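You operate a simulated robot arm through the tools that you are given. There is no shell and no other tool. Be economical: measure what you need, move in short steps, check, and stop when the job is done.

You are at the controls of a simulated robot arm. One attempt, no reset.

## Task
Dry-run the blue-banded machine: turn the handwheel toward you by two full turns.
Fine: motor off, counter zeroed and presser raised first; lower the presser at the end.

Only the result counts: the job must be done as asked and must still hold three seconds after the hand-in. Knocking over, shifting, dropping, spilling or breaking anything else fails it.

## Robot
A 7-joint arm with a two-finger gripper, on a carriage that runs on a rail from [-0.363, 0] to [1.417, -0.001] (x, y) and turns from -404 to -72 degrees about z. Base frame: it is fixed where the carriage stands at the start and does not move with it; the origin is on the floor, on the carriage's upright axis, x ahead of it, y to its left, z up. Readings come in m, degrees, newtons and seconds.
With the tool pointing down near the work surface it reaches from about 0.32 to 0.78 m from the robot's upright axis, wherever it stands. Its first joint turns from -166.0 to 166.0 degrees. Places, roughly: black handwheel [0.4, 0.7, 1.2]; black presser lifter [-0.2, 0.6, 1.1]; blue motor switch [0.5, 0.3, 0.7]; blue step key [-0.1, 0.7, 1.3]; blue stitch dial [0.3, 0.6, 1]; blue tension dial [0, 0.6, 1.1]; green set key [0, 0.7, 1.3]; grey count key [0.1, 0.7, 1.3]; grey pressure dial [-0.1, 0.7, 1.3]; white control box [0, 0.8, 1.3]. Payload 2.45 kg.
The tool frame sits at the grasp point (the TCP): z along the fingers, y along the line on which they close. The tips reach 0.023 m beyond it. The gripper opens to 0.072 m. The gripper's body begins 0.04 m behind the TCP.
Orientation is that of the tool frame in the base frame, as [roll, pitch, yaw] about the fixed x, y, z axes, in that order (R = Rz(yaw) Ry(pitch) Rx(roll)). With the fingers straight down and closing along the base's y, the tool's x points along the base's -x, its y along +y and its z along -z.

## Interface
- The arm moves only by the tool send_rows. Its argument "commands" is a list of rows, each a list of 3 entries, a list of its own where there are three numbers: the shift along the tool's x, y, z in m, then the turn, a rotation vector about the tool's x, y, z in rad, then the opening, from 0 (shut) to 1 (fully open). In form: [[[dx, dy, dz], [ax, ay, az], jaw], ...]. A call has 1 to 12 rows; each row is the pose to reach, as a shift and turn from the pose commanded when the call began, along the tool's axes at that moment. Each row takes 0.2 s and may step no farther than 0.05 m and 8.6 degrees from the row before; otherwise, or with a gripper value out of range, the whole call is refused. Where a pose cannot be reached the arm comes as near as it can. A force on the tool above 40 N (or 10 N above the force at the start of the call, whichever is more), or a blocked arm, ends the call early, and 0.2 s more pass. Each finger travels about 0.072 m/s and halts on what it meets, pressing with about 27 N; the grip force reading is that of the motor and also rises with nothing between the fingers. The clock runs only during rows and for 0.2 s after the last one: add rows that repeat a pose to give the fingers time. The reply holds the time, the measured pose of the TCP, the force on the tool along the base axes, the opening and the grip force, in the units named above and with some noise, with the torque about the TCP (base axes, N m) and any sound that the robot's microphone picked up, and new pictures: "views" is both (left out), scene, wrist or none.
- Cameras (640 x 400 px; columns grow to the right, rows downward): "scene" is now at [-0.0214, 0.2651, 1.5391]; the picture's right is [0.91, -0.42, 0.00], its down [-0.23, -0.48, -0.85] and it looks along [0.36, 0.77, -0.53] (base axes); focal length 214 px, centre (320, 200). "wrist" rides on the gripper at [0.078, 0.017, -0.066] in the tool frame; the picture's right is [-0.22, 0.98, 0.00], its down [-0.56, -0.12, -0.82] and it looks along [-0.80, -0.18, 0.57] (tool axes); focal length 234 px, centre (320, 200).
- raise_lower(by): slides the trunk up (or, below 0, down) by that many m; the arm and the scene camera ride with it, the base frame stays. It gives what a move gives, with no picture.
- roll_base(legs): drives the robot by 1 to 6 legs, each [ahead, left, turn to the left] in m, m and degrees, along the robot's own axes; the way and the turn of a leg run together, so that a leg with both is an arc; at most 1.5 m and 180 degrees a leg. The arm and the cameras ride along, it lands a little off, and it stops where it bumps. It keeps to its track: a leg is cut to what the track allows. It gives what a move gives, and a new picture of the scene camera.
- head_to(pan, tilt): turns the head with the scene camera to pan (to the left, within 155 degrees either way) and tilt (down, from -29 to 69), counted from straight ahead of the robot. It gives what a move gives, and a new picture of the scene camera.
- measure_at(camera, pixels): for up to 12 pixels [column, row] of the newest picture of that camera ("zoom" is the newest enlarged one), the place [x, y, z] in the base frame of the surface seen there, good to about 0.002 m. The clock stands still meanwhile.
- close_up(camera, box): a new picture of the part [left, top, right, bottom] of that camera's present view, enlarged. The clock stands still meanwhile.
- finish_job(): hands the job in; it is judged then, once.

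Work in short steps. Measure before you move; look again where a grasp or a placing could have gone wrong, and mend it. You have 80 turns and 260 pictures in all, those below and enlarged ones among them. Open the gripper and draw the arm clear of the work before you hand the job in, unless the task says otherwise; then end with one line.

The tools are called as a command line: name --argument value ..., lists and objects as JSON in quotes. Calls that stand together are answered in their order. send_rows: Moves the arm, as the interface text tells. Its arguments: {"type":"object","properties":{"commands":{"type":"array"},"views":{"type":"string","enum":["both","scene","wrist","none"]}},"required":["commands"]} The other tools are called the same way: raise_lower (by) slides the trunk up or down; roll_base (legs) drives the base; head_to (pan, tilt) turns the head that bears the scene camera; measure_at (camera, pixels) gives the place of the surface under pixels of a picture; close_up (camera, box) takes an enlarged picture of a part of a camera's view; finish_job () hands the job in.

At the start:

```text
time_s: 0.0
position: [0.0711, 0.3199, 1.4425]
tcp_rot: [179.9, 0.0, 180.0]
contact_force: [0.6, -0.9, 0.1]
ft_torque: [0.0, 0.0, 0.02]
gripper_width: 0.072
grasp_force: 0.1
trunk travel left (down, up): [-0.525, 0.065]
robot x, y, heading: [0.0002, -0.0, -0.2]
head pan, tilt: [65.1, 32.3]
```

scene: 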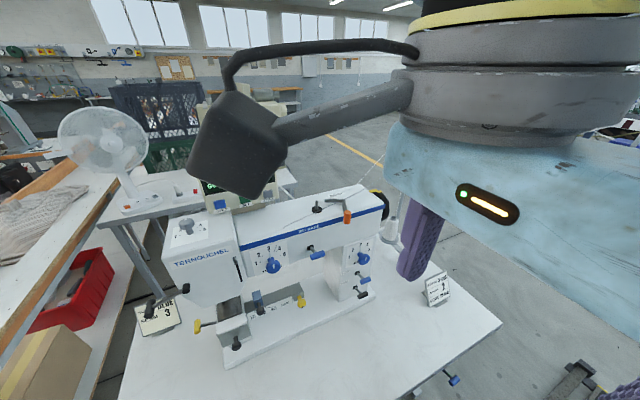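
wrist: 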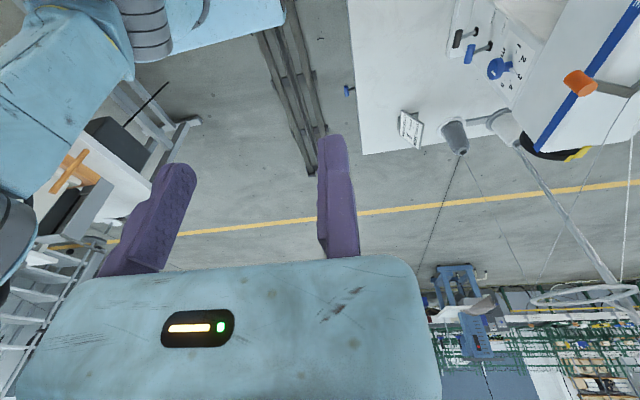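

The arm blocks part of the machine. I'll take close-ups of the machine, the cards and the controls to read them.

close_up --camera "scene" --box '[130, 180, 290, 280]'

close_up --camera "scene" --box '[130, 270, 290, 370]'

close_up --camera "scene" --box '[320, 240, 480, 340]'

close_up --camera "scene" --box '[260, 170, 420, 270]'

```text
4.00 times, centred on (210, 230) of scene
```

zoom: 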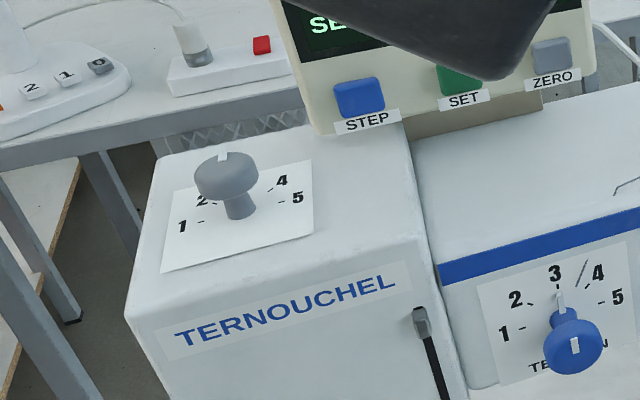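

```text
4.00 times, centred on (210, 320) of scene
```

zoom: 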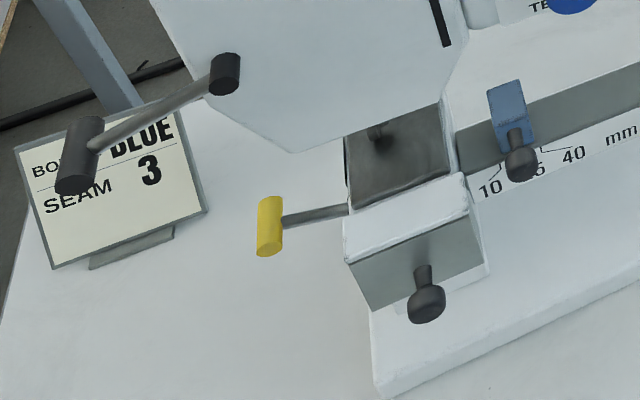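

```text
4.00 times, centred on (400, 290) of scene
```

zoom: 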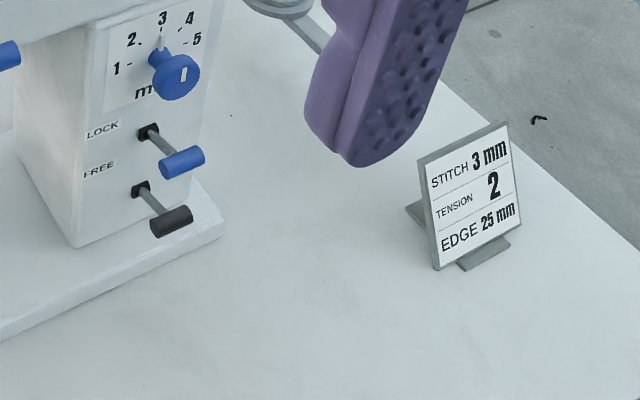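

```text
4.00 times, centred on (340, 220) of scene
```

zoom: 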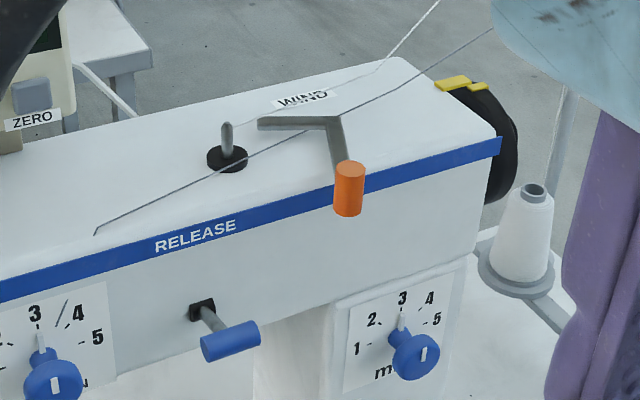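

The display and motor switch are partly hidden. I'll turn the head to look at both.

head_to --pan 85 --tilt 35

head_to --pan 30 --tilt 60

```text
time_s: 0.8
position: [0.0708, 0.3207, 1.4429]
tcp_rot: [179.9, 0.0, -180.0]
contact_force: [-0.3, 0.0, 0.1]
ft_torque: [-0.02, -0.01, 0.0]
gripper_width: 0.0721
grasp_force: 0.0
trunk travel left (down, up): [-0.525, 0.065]
robot x, y, heading: [0.0028, -0.0017, 0.3]
head pan, tilt: [85.0, 35.0]
```

scene: 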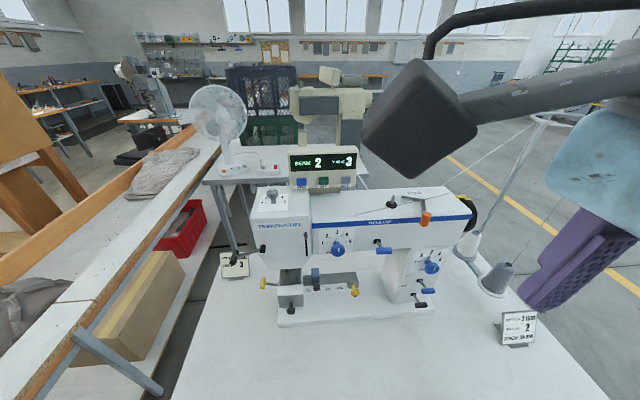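

```text
time_s: 2.1
position: [0.0718, 0.3209, 1.4435]
tcp_rot: [180.0, 0.0, -179.9]
contact_force: [-0.9, -0.3, 0.7]
ft_torque: [-0.01, 0.01, -0.03]
gripper_width: 0.072
grasp_force: 0.0
trunk travel left (down, up): [-0.525, 0.065]
robot x, y, heading: [-0.0007, -0.0027, -0.0]
head pan, tilt: [30.0, 60.0]
```

scene: 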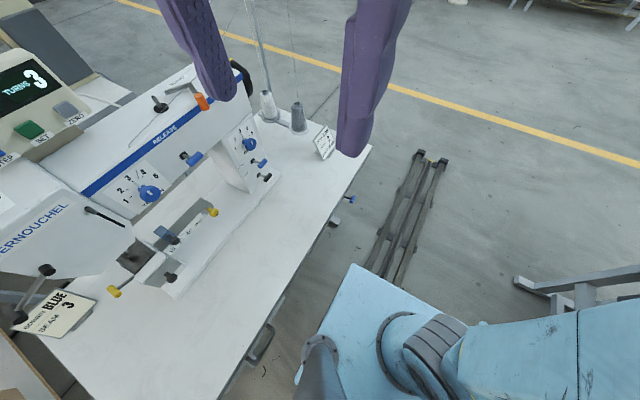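

The display reads SEAM 2 and TURNS 3. I'll zoom on the motor switch at (345,200), the levers and the handwheel.

close_up --camera "scene" --box '[310, 180, 374, 220]'

close_up --camera "scene" --box '[150, 60, 310, 160]'

measure_at --camera "scene" --pixels '[[352, 198], [347, 197], [340, 198], [345, 190], [69, 109], [47, 269], [18, 317], [366, 150], [220, 395]]'

head_to --pan 85 --tilt 40

```text
10.00 times, centred on (342, 200) of scene
```

zoom: 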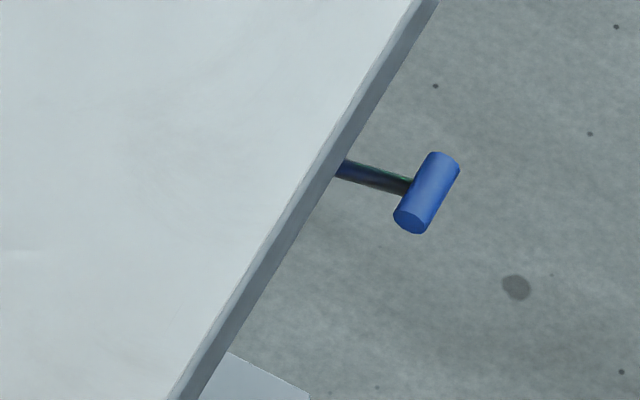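

```text
4.00 times, centred on (230, 110) of scene
```

zoom: 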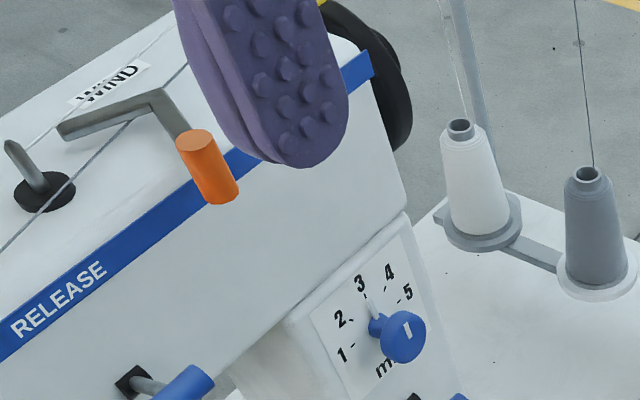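

```text
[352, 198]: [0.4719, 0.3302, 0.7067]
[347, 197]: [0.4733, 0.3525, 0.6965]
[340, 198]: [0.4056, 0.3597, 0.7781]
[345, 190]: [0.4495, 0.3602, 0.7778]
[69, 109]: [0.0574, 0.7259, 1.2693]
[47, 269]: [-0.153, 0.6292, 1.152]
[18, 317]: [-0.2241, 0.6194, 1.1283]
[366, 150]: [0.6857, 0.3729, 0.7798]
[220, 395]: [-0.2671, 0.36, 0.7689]
```

```text
time_s: 3.3
position: [0.0717, 0.3206, 1.4439]
tcp_rot: [-180.0, 0.0, -180.0]
contact_force: [-0.5, 0.7, -0.1]
ft_torque: [0.0, 0.04, 0.0]
gripper_width: 0.072
grasp_force: 0.1
trunk travel left (down, up): [-0.525, 0.065]
robot x, y, heading: [-0.0035, 0.0036, -0.1]
head pan, tilt: [85.0, 40.0]
```

scene: 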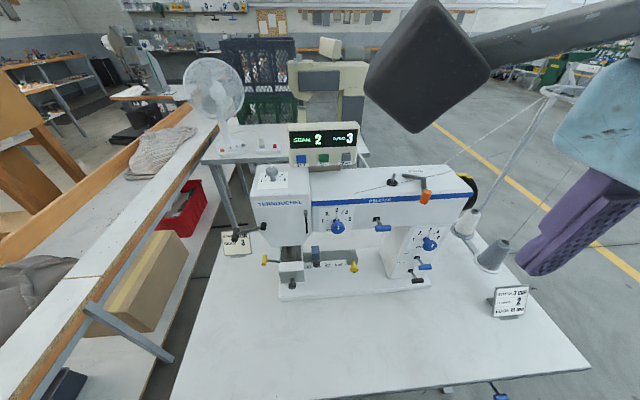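

Now close-ups of the presser area, the levers and the box in this view.

close_up --camera "scene" --box '[215, 200, 311, 260]'

close_up --camera "scene" --box '[375, 165, 487, 235]'

close_up --camera "scene" --box '[375, 225, 455, 275]'

close_up --camera "scene" --box '[275, 120, 371, 180]'

close_up --camera "scene" --box '[260, 240, 372, 310]'

measure_at --camera "scene" --pixels '[[466, 200], [473, 195], [464, 178], [300, 158], [323, 157], [345, 156], [261, 228], [234, 238], [305, 190], [318, 135]]'

```text
6.67 times, centred on (263, 230) of scene
```

zoom: 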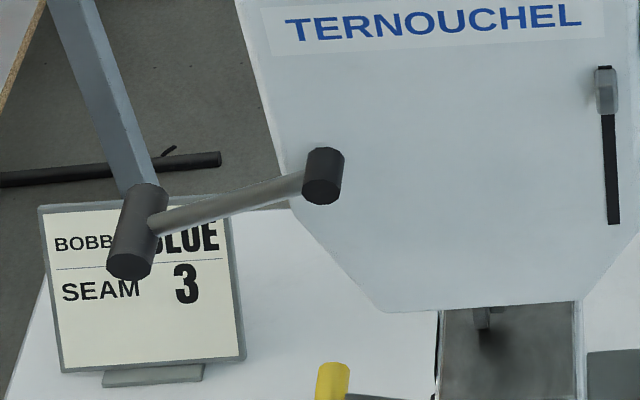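

```text
5.71 times, centred on (431, 200) of scene
```

zoom: 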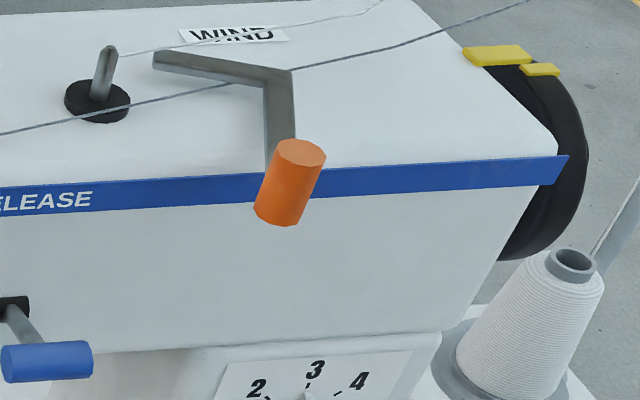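

```text
8.00 times, centred on (415, 250) of scene
```

zoom: 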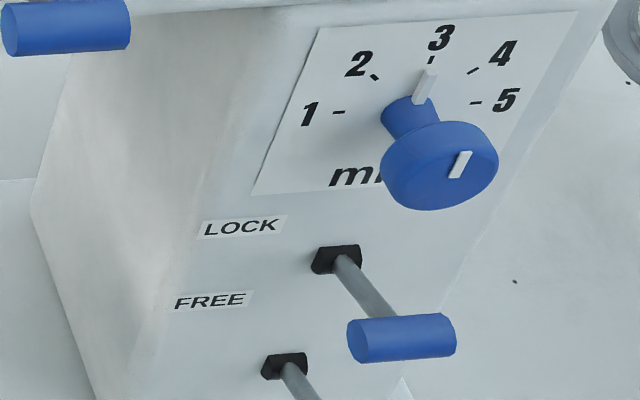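

```text
6.67 times, centred on (323, 150) of scene
```

zoom: 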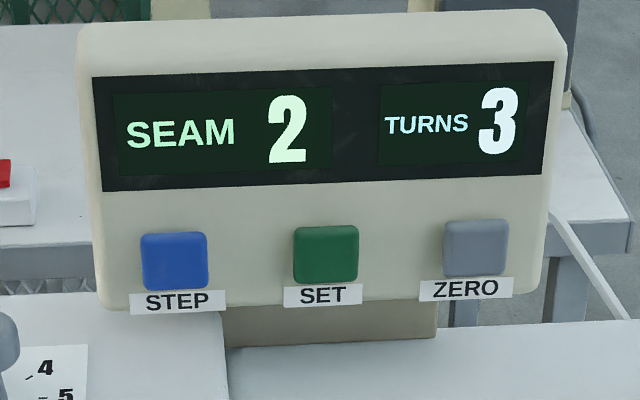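

```text
5.71 times, centred on (316, 275) of scene
```

zoom: 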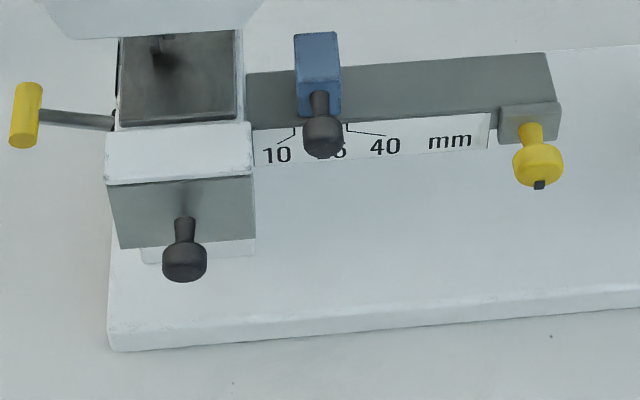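

```text
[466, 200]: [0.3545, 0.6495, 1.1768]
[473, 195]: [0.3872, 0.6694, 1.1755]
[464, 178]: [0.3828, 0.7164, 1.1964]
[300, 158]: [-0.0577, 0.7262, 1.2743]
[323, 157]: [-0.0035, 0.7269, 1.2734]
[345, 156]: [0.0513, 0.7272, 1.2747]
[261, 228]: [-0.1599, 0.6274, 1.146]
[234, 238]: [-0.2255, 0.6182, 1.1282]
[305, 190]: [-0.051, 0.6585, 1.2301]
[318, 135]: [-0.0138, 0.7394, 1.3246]
```

Keys, wheel and lifter are located. The motor-switch panel under the table edge isn't visible, so I'll lower the trunk and tilt the head towards it.

raise_lower --by -0.3

head_to --pan 20 --tilt 45

```text
time_s: 6.3
position: [0.0714, 0.3202, 1.1433]
tcp_rot: [179.9, 0.1, -180.0]
contact_force: [-0.2, 0.9, -0.2]
ft_torque: [-0.03, -0.04, 0.01]
gripper_width: 0.0719
grasp_force: 0.0
trunk travel left (down, up): [-0.225, 0.365]
robot x, y, heading: [0.0035, 0.0023, 0.1]
head pan, tilt: [85.0, 40.0]
```

```text
time_s: 7.7
position: [0.072, 0.3206, 1.1434]
tcp_rot: [179.9, 0.0, 179.8]
contact_force: [-0.2, -0.6, 0.2]
ft_torque: [0.03, 0.0, -0.01]
gripper_width: 0.0722
grasp_force: 0.0
trunk travel left (down, up): [-0.225, 0.365]
robot x, y, heading: [-0.0007, -0.0017, 0.1]
head pan, tilt: [20.0, 45.0]
```

scene: 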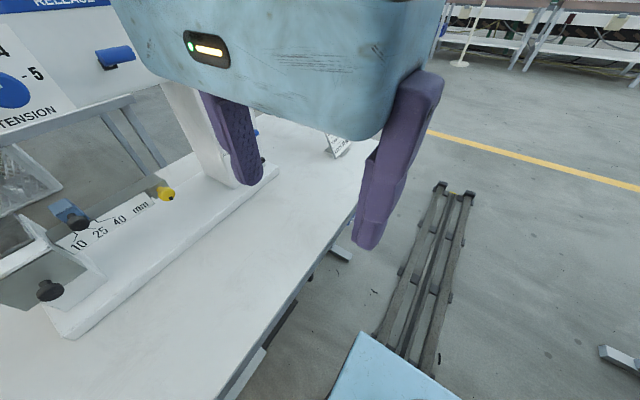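

The gripper hides the switch. I'll roll along the rail so the camera stands near x≈0.4 and look down at it.

roll_base --legs '[[0.35, 0, 0]]'

head_to --pan 20 --tilt 65

```text
time_s: 10.0
position: [0.4202, 0.3207, 1.1438]
tcp_rot: [-179.9, 0.0, 179.8]
contact_force: [0.6, 0.3, -0.6]
ft_torque: [0.02, -0.04, -0.01]
gripper_width: 0.0719
grasp_force: 0.0
trunk travel left (down, up): [-0.225, 0.365]
robot x, y, heading: [0.3509, 0.0014, -0.3]
head pan, tilt: [20.0, 45.0]
```

scene: 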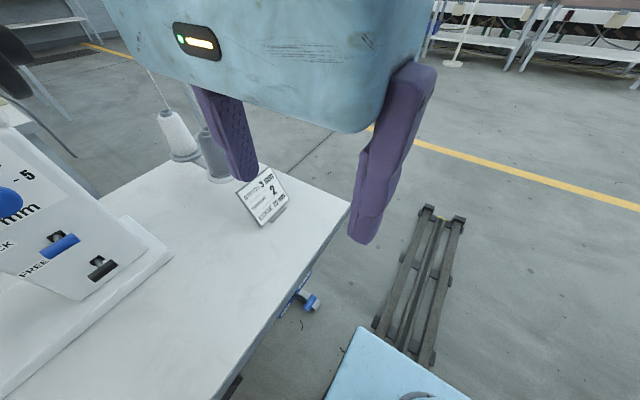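

```text
time_s: 10.8
position: [0.4186, 0.3211, 1.1437]
tcp_rot: [-180.0, 0.0, 179.7]
contact_force: [0.2, 0.3, 0.8]
ft_torque: [-0.05, -0.01, 0.04]
gripper_width: 0.072
grasp_force: 0.1
trunk travel left (down, up): [-0.225, 0.365]
robot x, y, heading: [0.3428, 0.0018, -0.1]
head pan, tilt: [20.0, 65.0]
```

scene: 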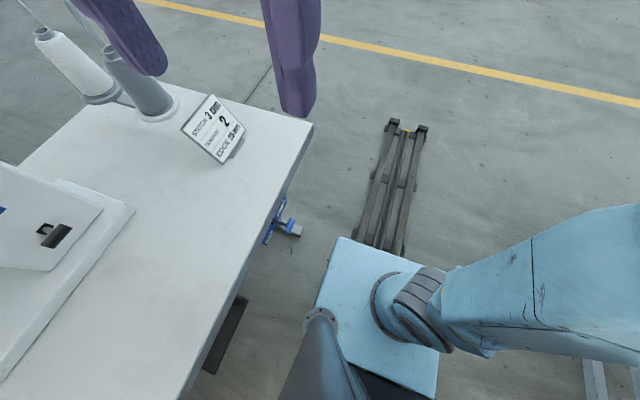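

The switch is visible near (285,225); I'll enlarge and measure it.

close_up --camera "scene" --box '[248, 190, 328, 240]'

measure_at --camera "scene" --pixels '[[291, 225], [297, 230], [280, 221], [268, 238], [283, 205], [235, 300], [272, 210], [346, 240], [335, 300]]'

```text
8.00 times, centred on (288, 215) of scene
```

zoom: 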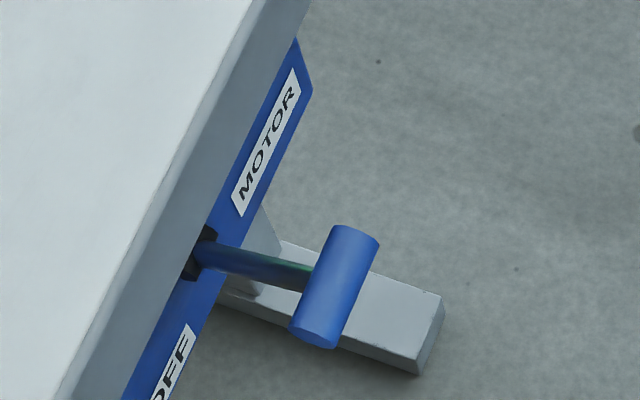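

```text
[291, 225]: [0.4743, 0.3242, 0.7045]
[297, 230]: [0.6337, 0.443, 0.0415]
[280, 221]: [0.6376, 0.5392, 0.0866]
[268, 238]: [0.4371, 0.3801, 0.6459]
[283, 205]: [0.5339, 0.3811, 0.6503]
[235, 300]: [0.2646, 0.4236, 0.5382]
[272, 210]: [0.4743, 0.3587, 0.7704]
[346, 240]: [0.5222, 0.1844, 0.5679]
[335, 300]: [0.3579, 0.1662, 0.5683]
```

The switch panel has MOTOR on the right and OFF at the lower left. I'll lower further to see it better. The gripper stays above the table, with tips at about 0.94 m.

raise_lower --by -0.18

head_to --pan 20 --tilt 60

close_up --camera "scene" --box '[230, 150, 390, 250]'

```text
time_s: 12.8
position: [0.4185, 0.3195, 0.9628]
tcp_rot: [179.9, -0.1, 179.7]
contact_force: [0.4, 0.1, 0.5]
ft_torque: [-0.02, -0.02, 0.01]
gripper_width: 0.072
grasp_force: 0.0
trunk travel left (down, up): [-0.045, 0.545]
robot x, y, heading: [0.3476, 0.0001, -0.2]
head pan, tilt: [20.0, 65.0]
```

```text
time_s: 13.5
position: [0.4199, 0.321, 0.9625]
tcp_rot: [180.0, 0.0, 179.7]
contact_force: [-0.4, -0.5, 0.5]
ft_torque: [0.0, -0.01, 0.01]
gripper_width: 0.072
grasp_force: 0.1
trunk travel left (down, up): [-0.045, 0.545]
robot x, y, heading: [0.345, -0.001, 0.1]
head pan, tilt: [20.0, 60.0]
```

scene: 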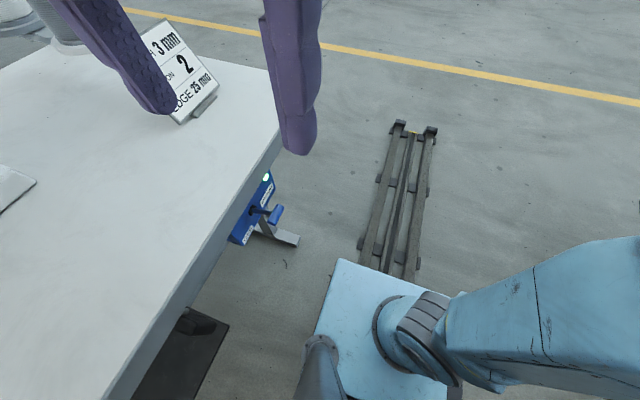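

```text
4.00 times, centred on (310, 200) of scene
```

zoom: 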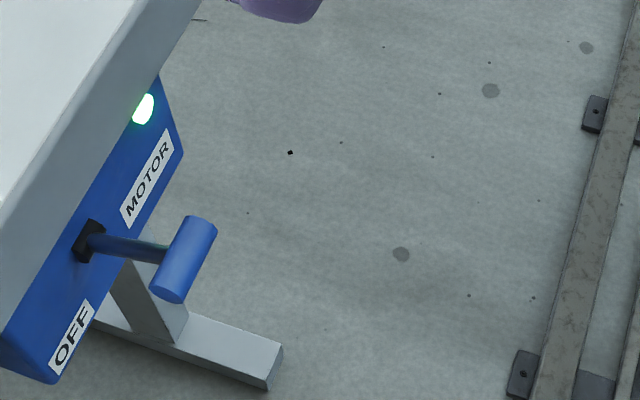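

A green lamp is lit, so the motor is on. OFF is at the lower left, so the lever most likely moves down. I'll zoom in and measure the parts.

close_up --camera "scene" --box '[220, 160, 300, 260]'

measure_at --camera "scene" --pixels '[[253, 211], [259, 211], [266, 212], [275, 215], [272, 222], [281, 207], [245, 238], [265, 197], [267, 178], [242, 243], [232, 230]]'

```text
4.00 times, centred on (260, 210) of scene
```

zoom: 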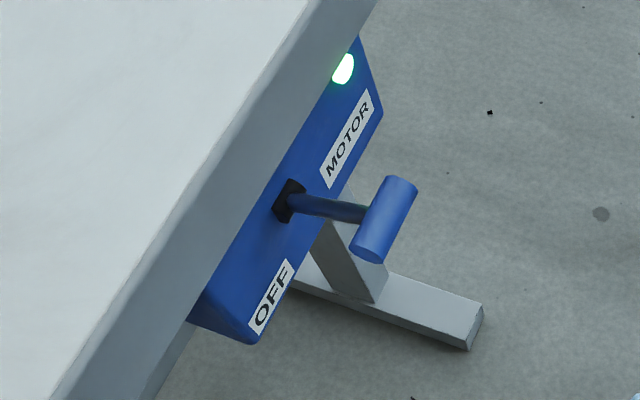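

```text
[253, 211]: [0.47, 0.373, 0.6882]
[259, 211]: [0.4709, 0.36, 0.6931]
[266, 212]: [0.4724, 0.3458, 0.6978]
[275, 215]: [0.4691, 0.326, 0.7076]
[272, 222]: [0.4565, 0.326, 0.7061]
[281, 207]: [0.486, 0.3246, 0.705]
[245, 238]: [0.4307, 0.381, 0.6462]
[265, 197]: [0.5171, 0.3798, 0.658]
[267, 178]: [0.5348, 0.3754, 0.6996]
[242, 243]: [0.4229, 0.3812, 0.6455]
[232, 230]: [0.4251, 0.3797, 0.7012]
```

The lever tilts up about 20° (root z≈0.685, handle [0.471,0.325,0.706]), so I'll push it down from above. I'm rolling left 0.3 m first so the spot isn't too close to the axis.

roll_base --legs '[[-0.3, 0, 0]]'

send_rows --commands '[[[-0.04, 0, 0], [-0.13, 0, 0], 0.5], [[-0.08, -0.01, 0], [-0.26, 0, 0], 0], [[-0.12, -0.02, 0], [-0.39, 0, 0], 0], [[-0.16, -0.03, 0], [-0.52, 0, 0], 0], [[-0.2, -0.04, 0], [-0.52, 0, 0], 0], [[-0.24, -0.05, 0], [-0.52, 0, 0], 0], [[-0.28, -0.05, 0], [-0.52, 0, 0], 0], [[-0.32, -0.05, 0], [-0.52, 0, 0], 0]]'

```text
time_s: 15.6
position: [0.1202, 0.3198, 0.9628]
tcp_rot: [180.0, 0.0, 179.7]
contact_force: [-0.1, 0.4, 0.3]
ft_torque: [0.02, 0.0, 0.02]
gripper_width: 0.072
grasp_force: 0.1
trunk travel left (down, up): [-0.045, 0.545]
robot x, y, heading: [0.0464, 0.0015, -0.4]
head pan, tilt: [20.0, 60.0]
```

scene: 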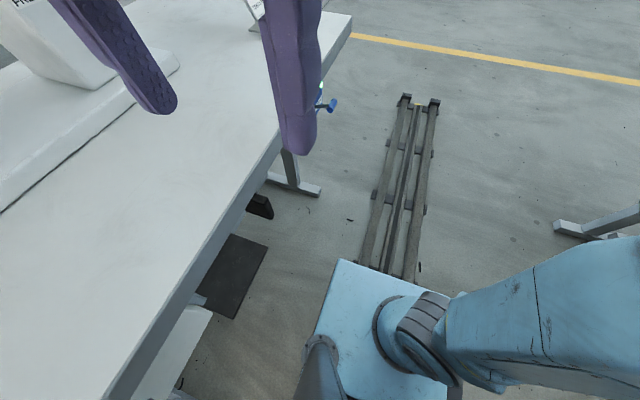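

```text
time_s: 17.4
position: [0.4399, 0.2677, 0.9634]
tcp_rot: [150.1, 0.1, 179.6]
contact_force: [-1.1, 0.0, -0.2]
ft_torque: [-0.02, -0.03, -0.03]
gripper_width: 0.0
grasp_force: 26.6
trunk travel left (down, up): [-0.045, 0.545]
robot x, y, heading: [0.0465, 0.0021, -0.1]
head pan, tilt: [20.0, 60.0]
```

scene: 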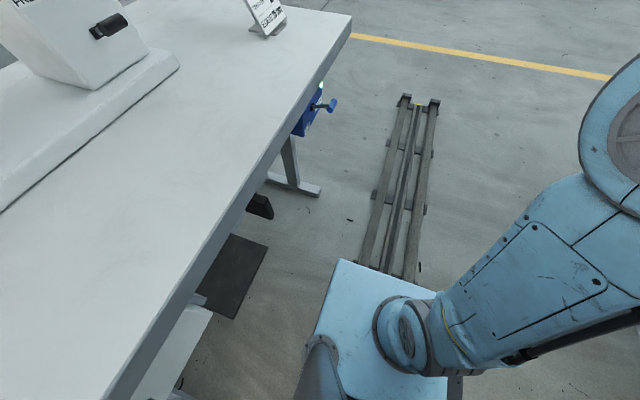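
wrist: 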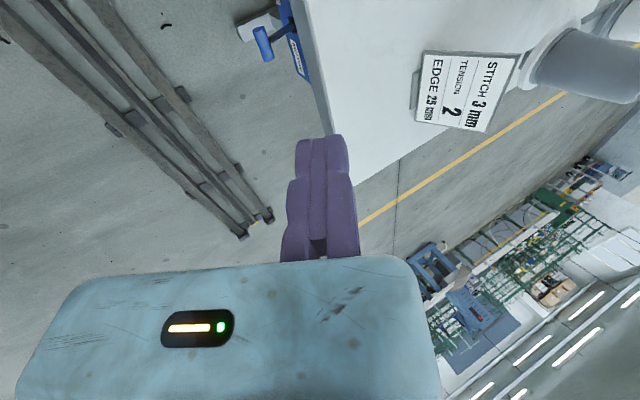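

The path is clear. I'll bring the closed tips to about 4 cm above the handle, at [0.471, 0.318, 0.745].

send_rows --commands '[[[-0.031, 0, 0.02], [0, 0, 0], 0], [[-0.031, -0.016, 0.06], [0, 0, 0], 0], [[-0.031, -0.033, 0.1], [0, 0, 0], 0], [[-0.031, -0.05, 0.145], [0, 0, 0], 0], [[-0.031, -0.0657, 0.19], [0, 0, 0], 0]]'

close_up --camera "scene" --box '[280, 60, 376, 120]'

```text
time_s: 18.6
position: [0.4703, 0.3056, 0.7661]
tcp_rot: [150.2, 0.0, 179.6]
contact_force: [0.1, 0.0, 0.4]
ft_torque: [-0.02, 0.02, -0.02]
gripper_width: 0.0
grasp_force: 26.6
trunk travel left (down, up): [-0.045, 0.545]
robot x, y, heading: [0.0487, 0.0002, 0.0]
head pan, tilt: [20.0, 60.0]
```

scene: 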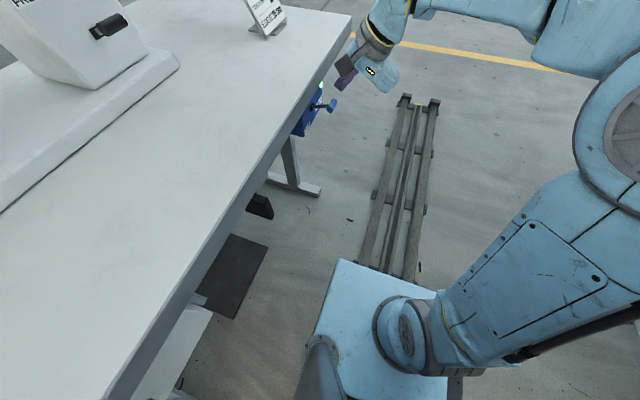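
wrist: 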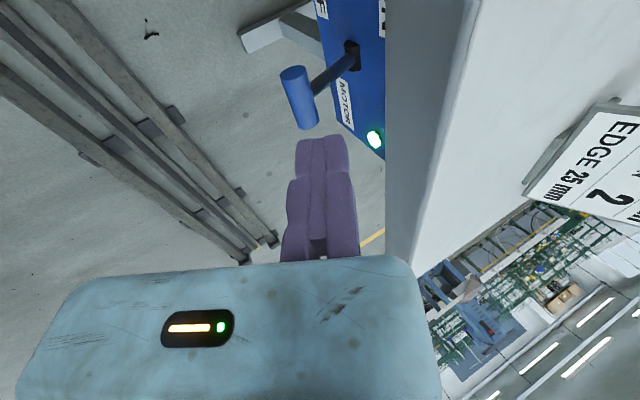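

```text
6.67 times, centred on (328, 90) of scene
```

zoom: 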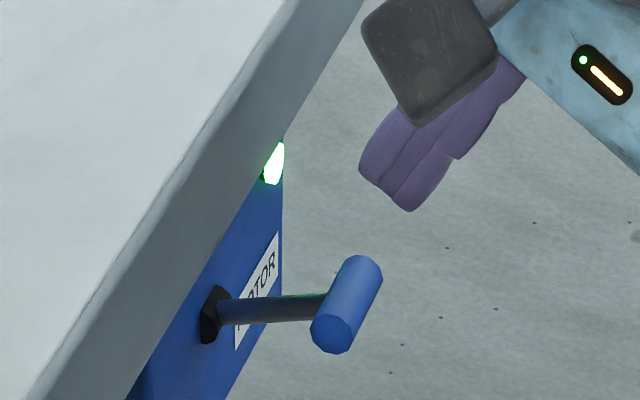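

The wrist view shows ON at the panel top and OFF at the bottom, with the tips right above the handle. I'll push straight down.

send_rows --commands '[[[0, -0.006, 0.02], [0, 0, 0], 0], [[0, -0.016, 0.037], [0, 0, 0], 0], [[0, -0.024, 0.051], [0, 0, 0], 0], [[0, -0.03, 0.0615], [0, 0, 0], 0], [[0, -0.036, 0.072], [0, 0, 0], 0], [[0, -0.041, 0.08], [0, 0, 0], 0]]'

close_up --camera "scene" --box '[280, 60, 376, 120]'

```text
time_s: 19.9
position: [0.4706, 0.3121, 0.691]
tcp_rot: [149.4, 0.6, 179.5]
contact_force: [-8.4, -13.7, 20.4]
ft_torque: [0.1, 0.34, 0.15]
gripper_width: 0.0059
grasp_force: 28.4
trunk travel left (down, up): [-0.045, 0.545]
robot x, y, heading: [0.0448, -0.0016, -0.0]
head pan, tilt: [20.0, 60.0]
stopped in row 6: the force on the tool passed its limit at 50 N (the readings are from after the stop); the commanded pose is now the measured one
```

scene: 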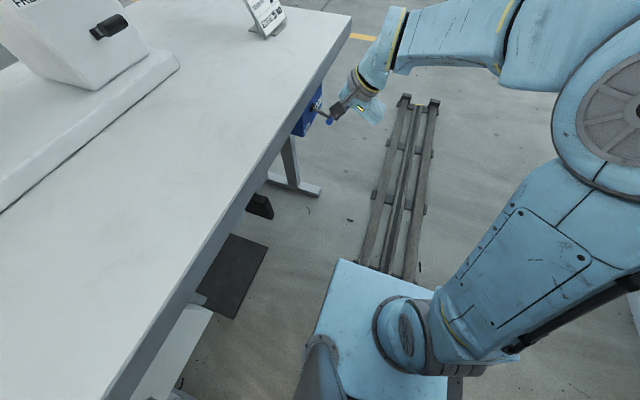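
wrist: 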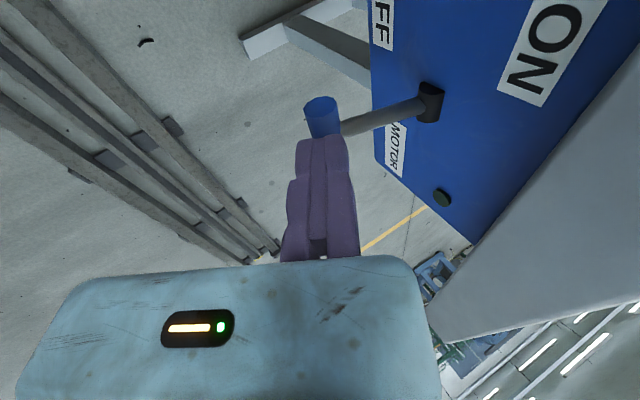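

```text
6.67 times, centred on (328, 90) of scene
```

zoom: 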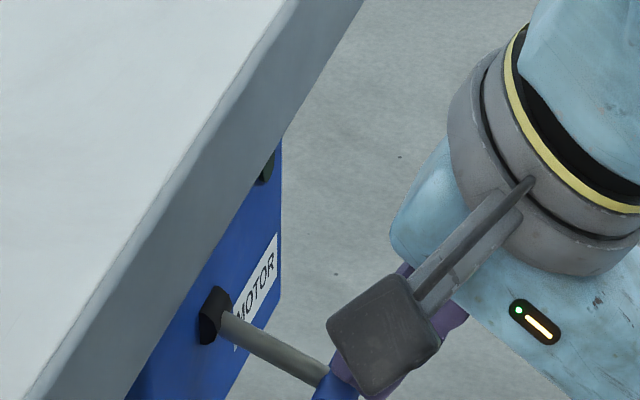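

The lamp is dark, so the motor is off. I'll withdraw the arm up and away, then raise the trunk.

send_rows --commands '[[[0, 0.015, -0.026], [0, 0, 0], 0], [[0, 0.02, -0.06], [0, 0, 0], 0], [[0, 0.03, -0.1], [0, 0, 0], 0], [[0.03, 0.05, -0.135], [0, 0, 0], 0], [[0.07, 0.07, -0.155], [0, 0, 0], 0], [[0.11, 0.09, -0.175], [0, 0, 0], 0], [[0.15, 0.105, -0.195], [0, 0, 0], 0], [[0.19, 0.12, -0.21], [0, 0, 0], 0]]' --views "none"

raise_lower --by 0.5

head_to --pan 75 --tilt 35

```text
refused: row 4 steps farther than a row can; nothing moved
```

```text
refused: 0.5 is not a number from -0.4 to 0.4
```

```text
time_s: 21.1
position: [0.4696, 0.3116, 0.6883]
tcp_rot: [149.4, 0.6, 179.5]
contact_force: [-5.4, -12.1, 38.4]
ft_torque: [0.36, 0.33, 0.06]
gripper_width: 0.0061
grasp_force: 28.4
trunk travel left (down, up): [-0.045, 0.545]
robot x, y, heading: [0.0465, -0.0011, -0.1]
head pan, tilt: [75.0, 35.0]
```

scene: 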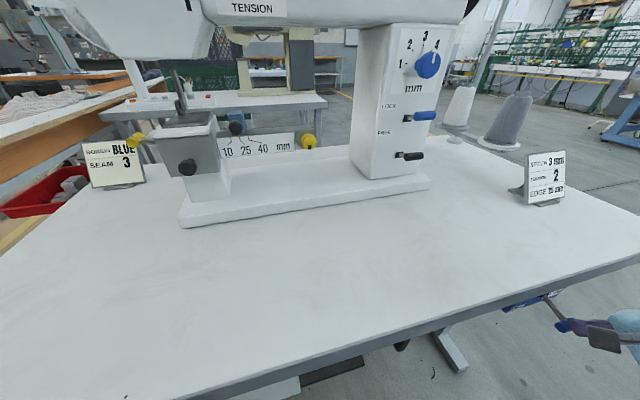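

Nothing moved. I'll retract with smaller steps, and from this low view zoom on the presser foot around (180,95).

close_up --camera "scene" --box '[80, 40, 272, 160]'

send_rows --commands '[[[0, 0.015, -0.026], [0, 0, 0], 0], [[0, 0.02, -0.06], [0, 0, 0], 0], [[0, 0.03, -0.1], [0, 0, 0], 0], [[0.02, 0.05, -0.135], [0, 0, 0], 0], [[0.055, 0.07, -0.155], [0, 0, 0], 0], [[0.09, 0.09, -0.175], [0, 0, 0], 0], [[0.13, 0.105, -0.195], [0, 0, 0], 0], [[0.17, 0.12, -0.21], [0, 0, 0], 0]]' --views "scene"

```text
3.33 times, centred on (176, 100) of scene
```

zoom: 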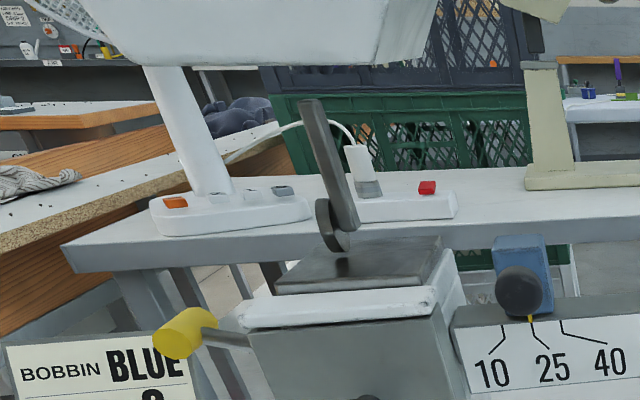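

```text
time_s: 22.9
position: [0.2995, 0.3109, 0.9264]
tcp_rot: [149.6, 0.5, 179.5]
contact_force: [0.0, 0.4, -1.1]
ft_torque: [-0.03, 0.01, 0.01]
gripper_width: 0.0
grasp_force: 28.5
trunk travel left (down, up): [-0.045, 0.545]
robot x, y, heading: [0.048, 0.0011, -0.4]
head pan, tilt: [75.0, 35.0]
```

scene: 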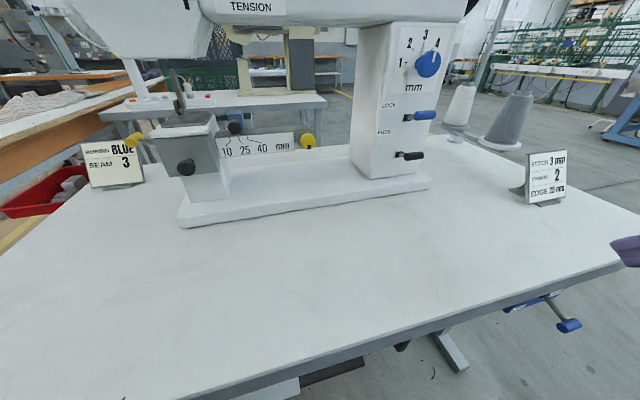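

The presser foot rests on the plate, so it's down, and its lifter points about 16° below horizontal. Next I raise the trunk and look at the keys.

raise_lower --by 0.4

raise_lower --by 0.1

head_to --pan 85 --tilt 38

close_up --camera "scene" --box '[160, 100, 352, 220]'

```text
time_s: 26.8
position: [0.2996, 0.3118, 1.327]
tcp_rot: [149.6, 0.5, 179.5]
contact_force: [1.1, 0.3, -0.6]
ft_torque: [0.01, -0.03, -0.03]
gripper_width: 0.0
grasp_force: 28.4
trunk travel left (down, up): [-0.445, 0.145]
robot x, y, heading: [0.0426, 0.0024, -0.3]
head pan, tilt: [75.0, 35.0]
```

```text
time_s: 28.1
position: [0.3003, 0.312, 1.4266]
tcp_rot: [149.5, 0.5, 179.5]
contact_force: [-0.1, 0.5, 0.0]
ft_torque: [-0.01, 0.01, 0.0]
gripper_width: 0.0001
grasp_force: 28.5
trunk travel left (down, up): [-0.545, 0.045]
robot x, y, heading: [0.0428, 0.0024, -0.3]
head pan, tilt: [75.0, 35.0]
```

```text
time_s: 28.8
position: [0.2993, 0.3113, 1.428]
tcp_rot: [149.6, 0.5, 179.6]
contact_force: [0.2, 0.4, 0.1]
ft_torque: [-0.02, 0.01, 0.0]
gripper_width: 0.0
grasp_force: 28.5
trunk travel left (down, up): [-0.545, 0.045]
robot x, y, heading: [0.0487, -0.0016, -0.3]
head pan, tilt: [85.0, 38.0]
```

scene: 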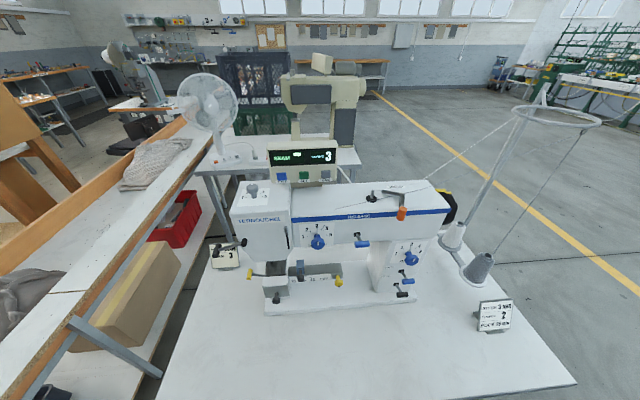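

```text
3.33 times, centred on (256, 160) of scene
```

zoom: 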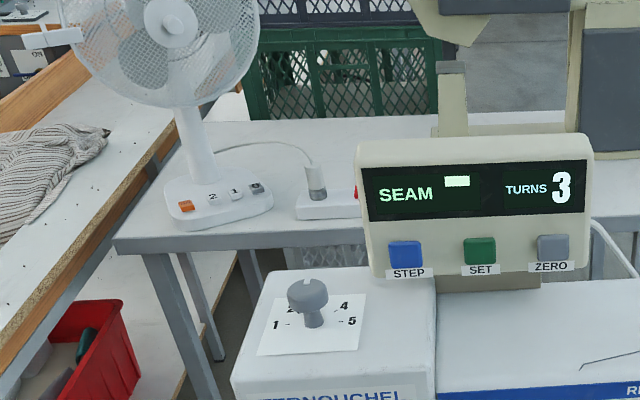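

SEAM now shows a dash, and TURNS still reads 3. I'll measure the ZERO key face, the box face, the machine top and the handwheel.

measure_at --camera "zoom" --pixels '[[553, 242], [553, 255], [543, 248], [562, 247], [575, 225], [575, 255], [590, 330], [540, 300], [586, 290]]'

measure_at --camera "scene" --pixels '[[445, 192], [453, 205], [450, 193], [441, 192], [446, 220], [402, 213], [475, 265], [452, 235], [482, 190], [368, 192], [374, 203]]'

close_up --camera "scene" --box '[400, 170, 480, 220]'

```text
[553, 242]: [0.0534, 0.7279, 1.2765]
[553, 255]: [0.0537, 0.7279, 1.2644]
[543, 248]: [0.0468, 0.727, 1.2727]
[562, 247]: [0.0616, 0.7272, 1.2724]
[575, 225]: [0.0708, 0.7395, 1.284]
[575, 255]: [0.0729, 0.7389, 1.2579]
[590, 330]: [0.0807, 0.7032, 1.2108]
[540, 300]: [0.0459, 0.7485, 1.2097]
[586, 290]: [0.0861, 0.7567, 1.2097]
```

```text
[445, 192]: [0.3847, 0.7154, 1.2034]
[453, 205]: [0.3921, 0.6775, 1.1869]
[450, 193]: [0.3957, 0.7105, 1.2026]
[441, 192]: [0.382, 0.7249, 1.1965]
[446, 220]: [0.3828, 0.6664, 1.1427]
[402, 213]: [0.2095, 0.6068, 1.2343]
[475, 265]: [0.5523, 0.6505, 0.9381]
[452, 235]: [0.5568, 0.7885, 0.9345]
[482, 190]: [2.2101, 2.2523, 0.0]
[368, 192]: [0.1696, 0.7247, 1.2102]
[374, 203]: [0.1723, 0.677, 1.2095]
```

```text
8.00 times, centred on (440, 195) of scene
```

zoom: 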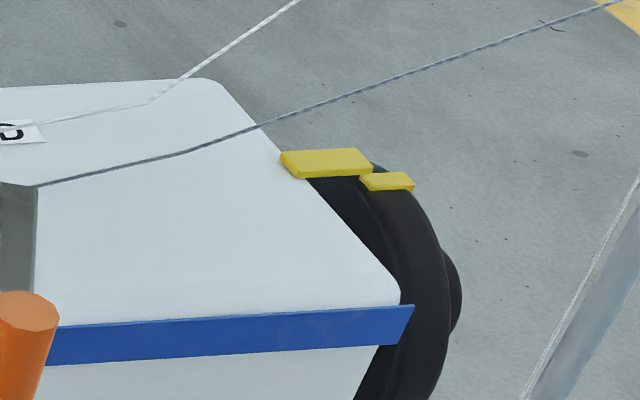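

ZERO key face is at [0.0535, 0.7275, 1.271], with the machine top at z 1.21. I'll turn the tool to about 20° below horizontal and approach the key.

send_rows --commands '[[[0.041, 0, 0], [-0.117, 0, 0], 0], [[0.082, 0, 0], [-0.233, 0, 0], 0], [[0.123, 0, 0], [-0.35, 0, 0], 0], [[0.164, 0, 0], [-0.467, 0, 0], 0], [[0.205, 0, 0], [-0.583, 0, 0], 0], [[0.246, 0, 0], [-0.7, 0, 0], 0], [[0.246, 0.029, 0.036], [-0.7, 0, 0], 0], [[0.246, 0.057, 0.073], [-0.7, 0, 0], 0], [[0.246, 0.086, 0.11], [-0.7, 0, 0], 0], [[0.246, 0.115, 0.147], [-0.7, 0, 0], 0], [[0.246, 0.144, 0.184], [-0.7, 0, 0], 0], [[0.246, 0.172, 0.22], [-0.7, 0, 0], 0]]'

```text
time_s: 30.8
position: [0.1283, 0.4032, 1.4161]
tcp_rot: [104.2, -1.4, 170.7]
contact_force: [-0.8, -0.2, 0.7]
ft_torque: [-0.01, 0.01, -0.05]
gripper_width: 0.0
grasp_force: 28.2
trunk travel left (down, up): [-0.545, 0.045]
robot x, y, heading: [0.0481, 0.0003, -0.0]
head pan, tilt: [85.0, 38.0]
stopped in row 10: the arm was blocked; the commanded pose is now the measured one
```

scene: 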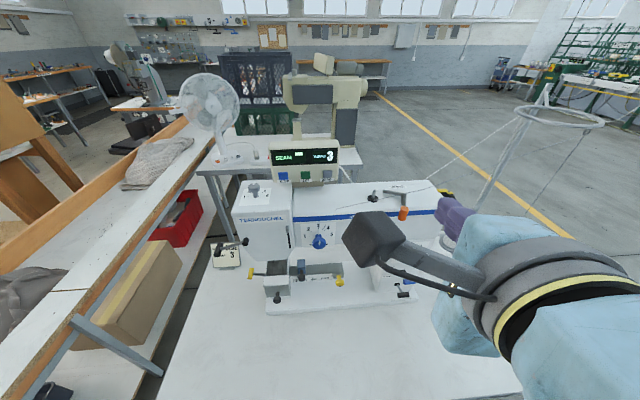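
wrist: 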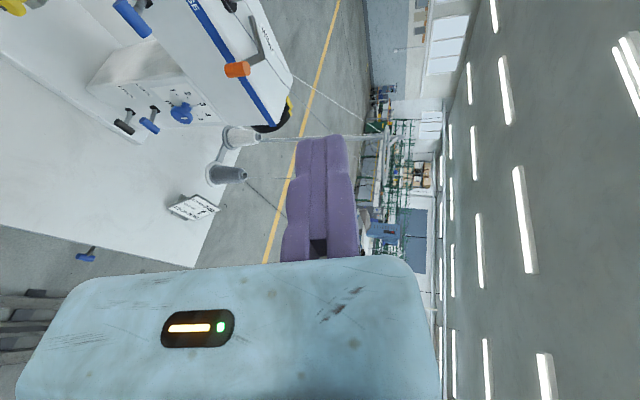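

The arm blocked against its own camera mast on the robot's left. I'll sweep the arm round to the robot's front, then turn the whole robot left so the mast is out of the way.

send_rows --commands '[[[-0.0486, 0.0, -0.0046], [-0.0028, -0.115, 0.0291], 0], [[-0.0963, -0.0013, -0.0148], [-0.0056, -0.23, 0.0582], 0], [[-0.1424, -0.0041, -0.0303], [-0.0084, -0.345, 0.0873], 0], [[-0.1863, -0.0082, -0.0511], [-0.0112, -0.46, 0.1164], 0], [[-0.2274, -0.0137, -0.0767], [-0.014, -0.575, 0.1455], 0], [[-0.2653, -0.0204, -0.1069], [-0.0168, -0.69, 0.1746], 0], [[-0.2991, -0.0282, -0.1411], [-0.0196, -0.805, 0.2037], 0], [[-0.3285, -0.037, -0.1789], [-0.0224, -0.92, 0.2328], 0], [[-0.3531, -0.0467, -0.2198], [-0.0252, -1.035, 0.2619], 0], [[-0.3725, -0.0572, -0.2633], [-0.028, -1.15, 0.291], 0], [[-0.3866, -0.0683, -0.3085], [-0.0308, -1.265, 0.3201], 0]]'

```text
time_s: 33.2
position: [0.4592, 0.0293, 1.4164]
tcp_rot: [104.5, -1.4, 95.8]
contact_force: [0.0, -0.3, 0.3]
ft_torque: [0.01, 0.0, -0.01]
gripper_width: 0.0002
grasp_force: 28.6
trunk travel left (down, up): [-0.545, 0.045]
robot x, y, heading: [0.0452, -0.0002, -0.2]
head pan, tilt: [85.0, 38.0]
```

scene: 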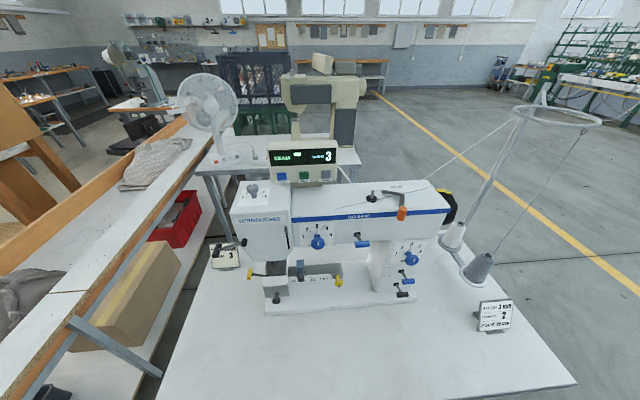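
wrist: 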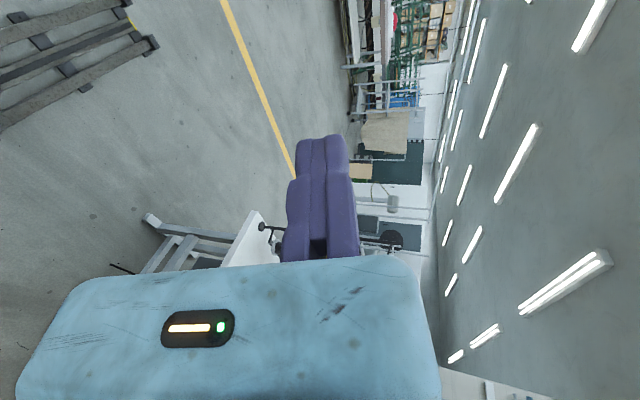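

The sweep worked. Now I turn the robot 84° left so the tool faces the machine.

roll_base --legs '[[0, 0, 42], [0, 0, 42]]'

head_to --pan -12 --tilt 30

```text
time_s: 37.5
position: [0.0553, 0.4133, 1.4162]
tcp_rot: [104.4, -1.4, -179.6]
contact_force: [-0.5, -0.3, 0.4]
ft_torque: [0.01, -0.03, 0.01]
gripper_width: 0.0
grasp_force: 28.3
trunk travel left (down, up): [-0.545, 0.045]
robot x, y, heading: [0.0457, -0.0032, 84.3]
head pan, tilt: [85.0, 38.0]
```

scene: 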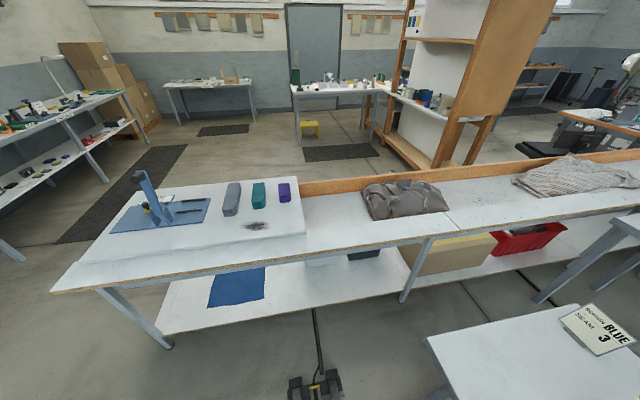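

```text
time_s: 39.2
position: [0.0561, 0.4136, 1.4167]
tcp_rot: [104.3, -1.2, -179.6]
contact_force: [0.1, -0.1, 0.5]
ft_torque: [-0.03, -0.02, 0.0]
gripper_width: 0.0
grasp_force: 28.3
trunk travel left (down, up): [-0.545, 0.045]
robot x, y, heading: [0.044, 0.0036, 84.3]
head pan, tilt: [-12.0, 30.0]
```

scene: 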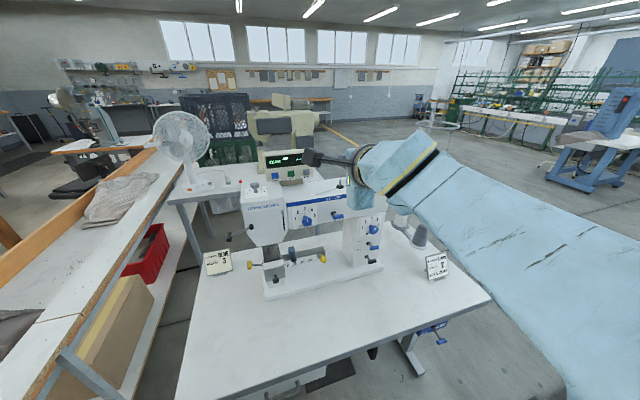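

The tool now faces the keys. I advance until the tip is about 2.5 cm in front of the ZERO key.

send_rows --commands '[[[0, -0.0099, 0.0414], [0, 0, 0], 0], [[0, -0.0199, 0.0829], [0, 0, 0], 0], [[0, -0.0298, 0.1243], [0, 0, 0], 0], [[0, -0.0397, 0.1657], [0, 0, 0], 0], [[0, -0.0496, 0.2071], [0, 0, 0], 0], [[0, -0.0596, 0.2486], [0, 0, 0], 0], [[0, -0.0695, 0.29], [0, 0, 0], 0]]'

close_up --camera "scene" --box '[230, 130, 390, 230]'

```text
time_s: 40.9
position: [0.0492, 0.6786, 1.2764]
tcp_rot: [104.4, -1.3, -179.4]
contact_force: [0.0, 0.4, 0.1]
ft_torque: [0.0, -0.06, 0.02]
gripper_width: 0.0
grasp_force: 28.4
trunk travel left (down, up): [-0.545, 0.045]
robot x, y, heading: [0.0443, 0.003, 84.2]
head pan, tilt: [-12.0, 30.0]
```

scene: 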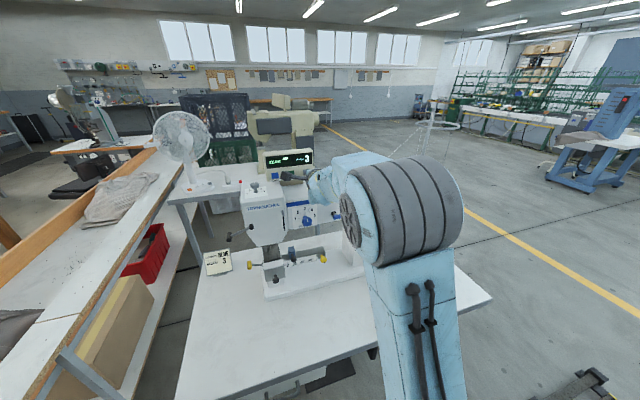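
wrist: 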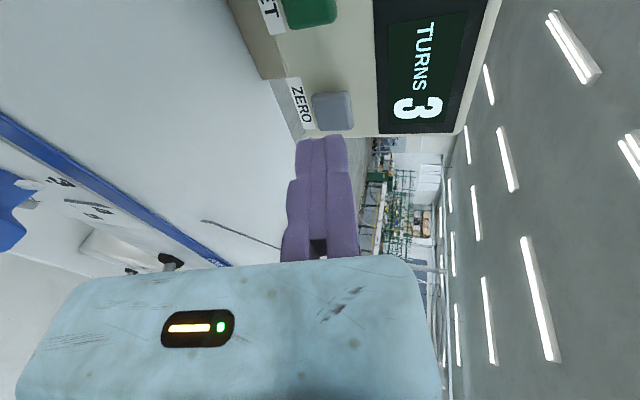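

```text
4.00 times, centred on (310, 180) of scene
```

zoom: 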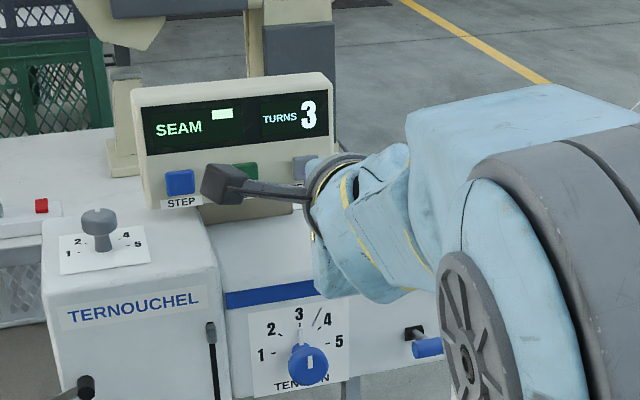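

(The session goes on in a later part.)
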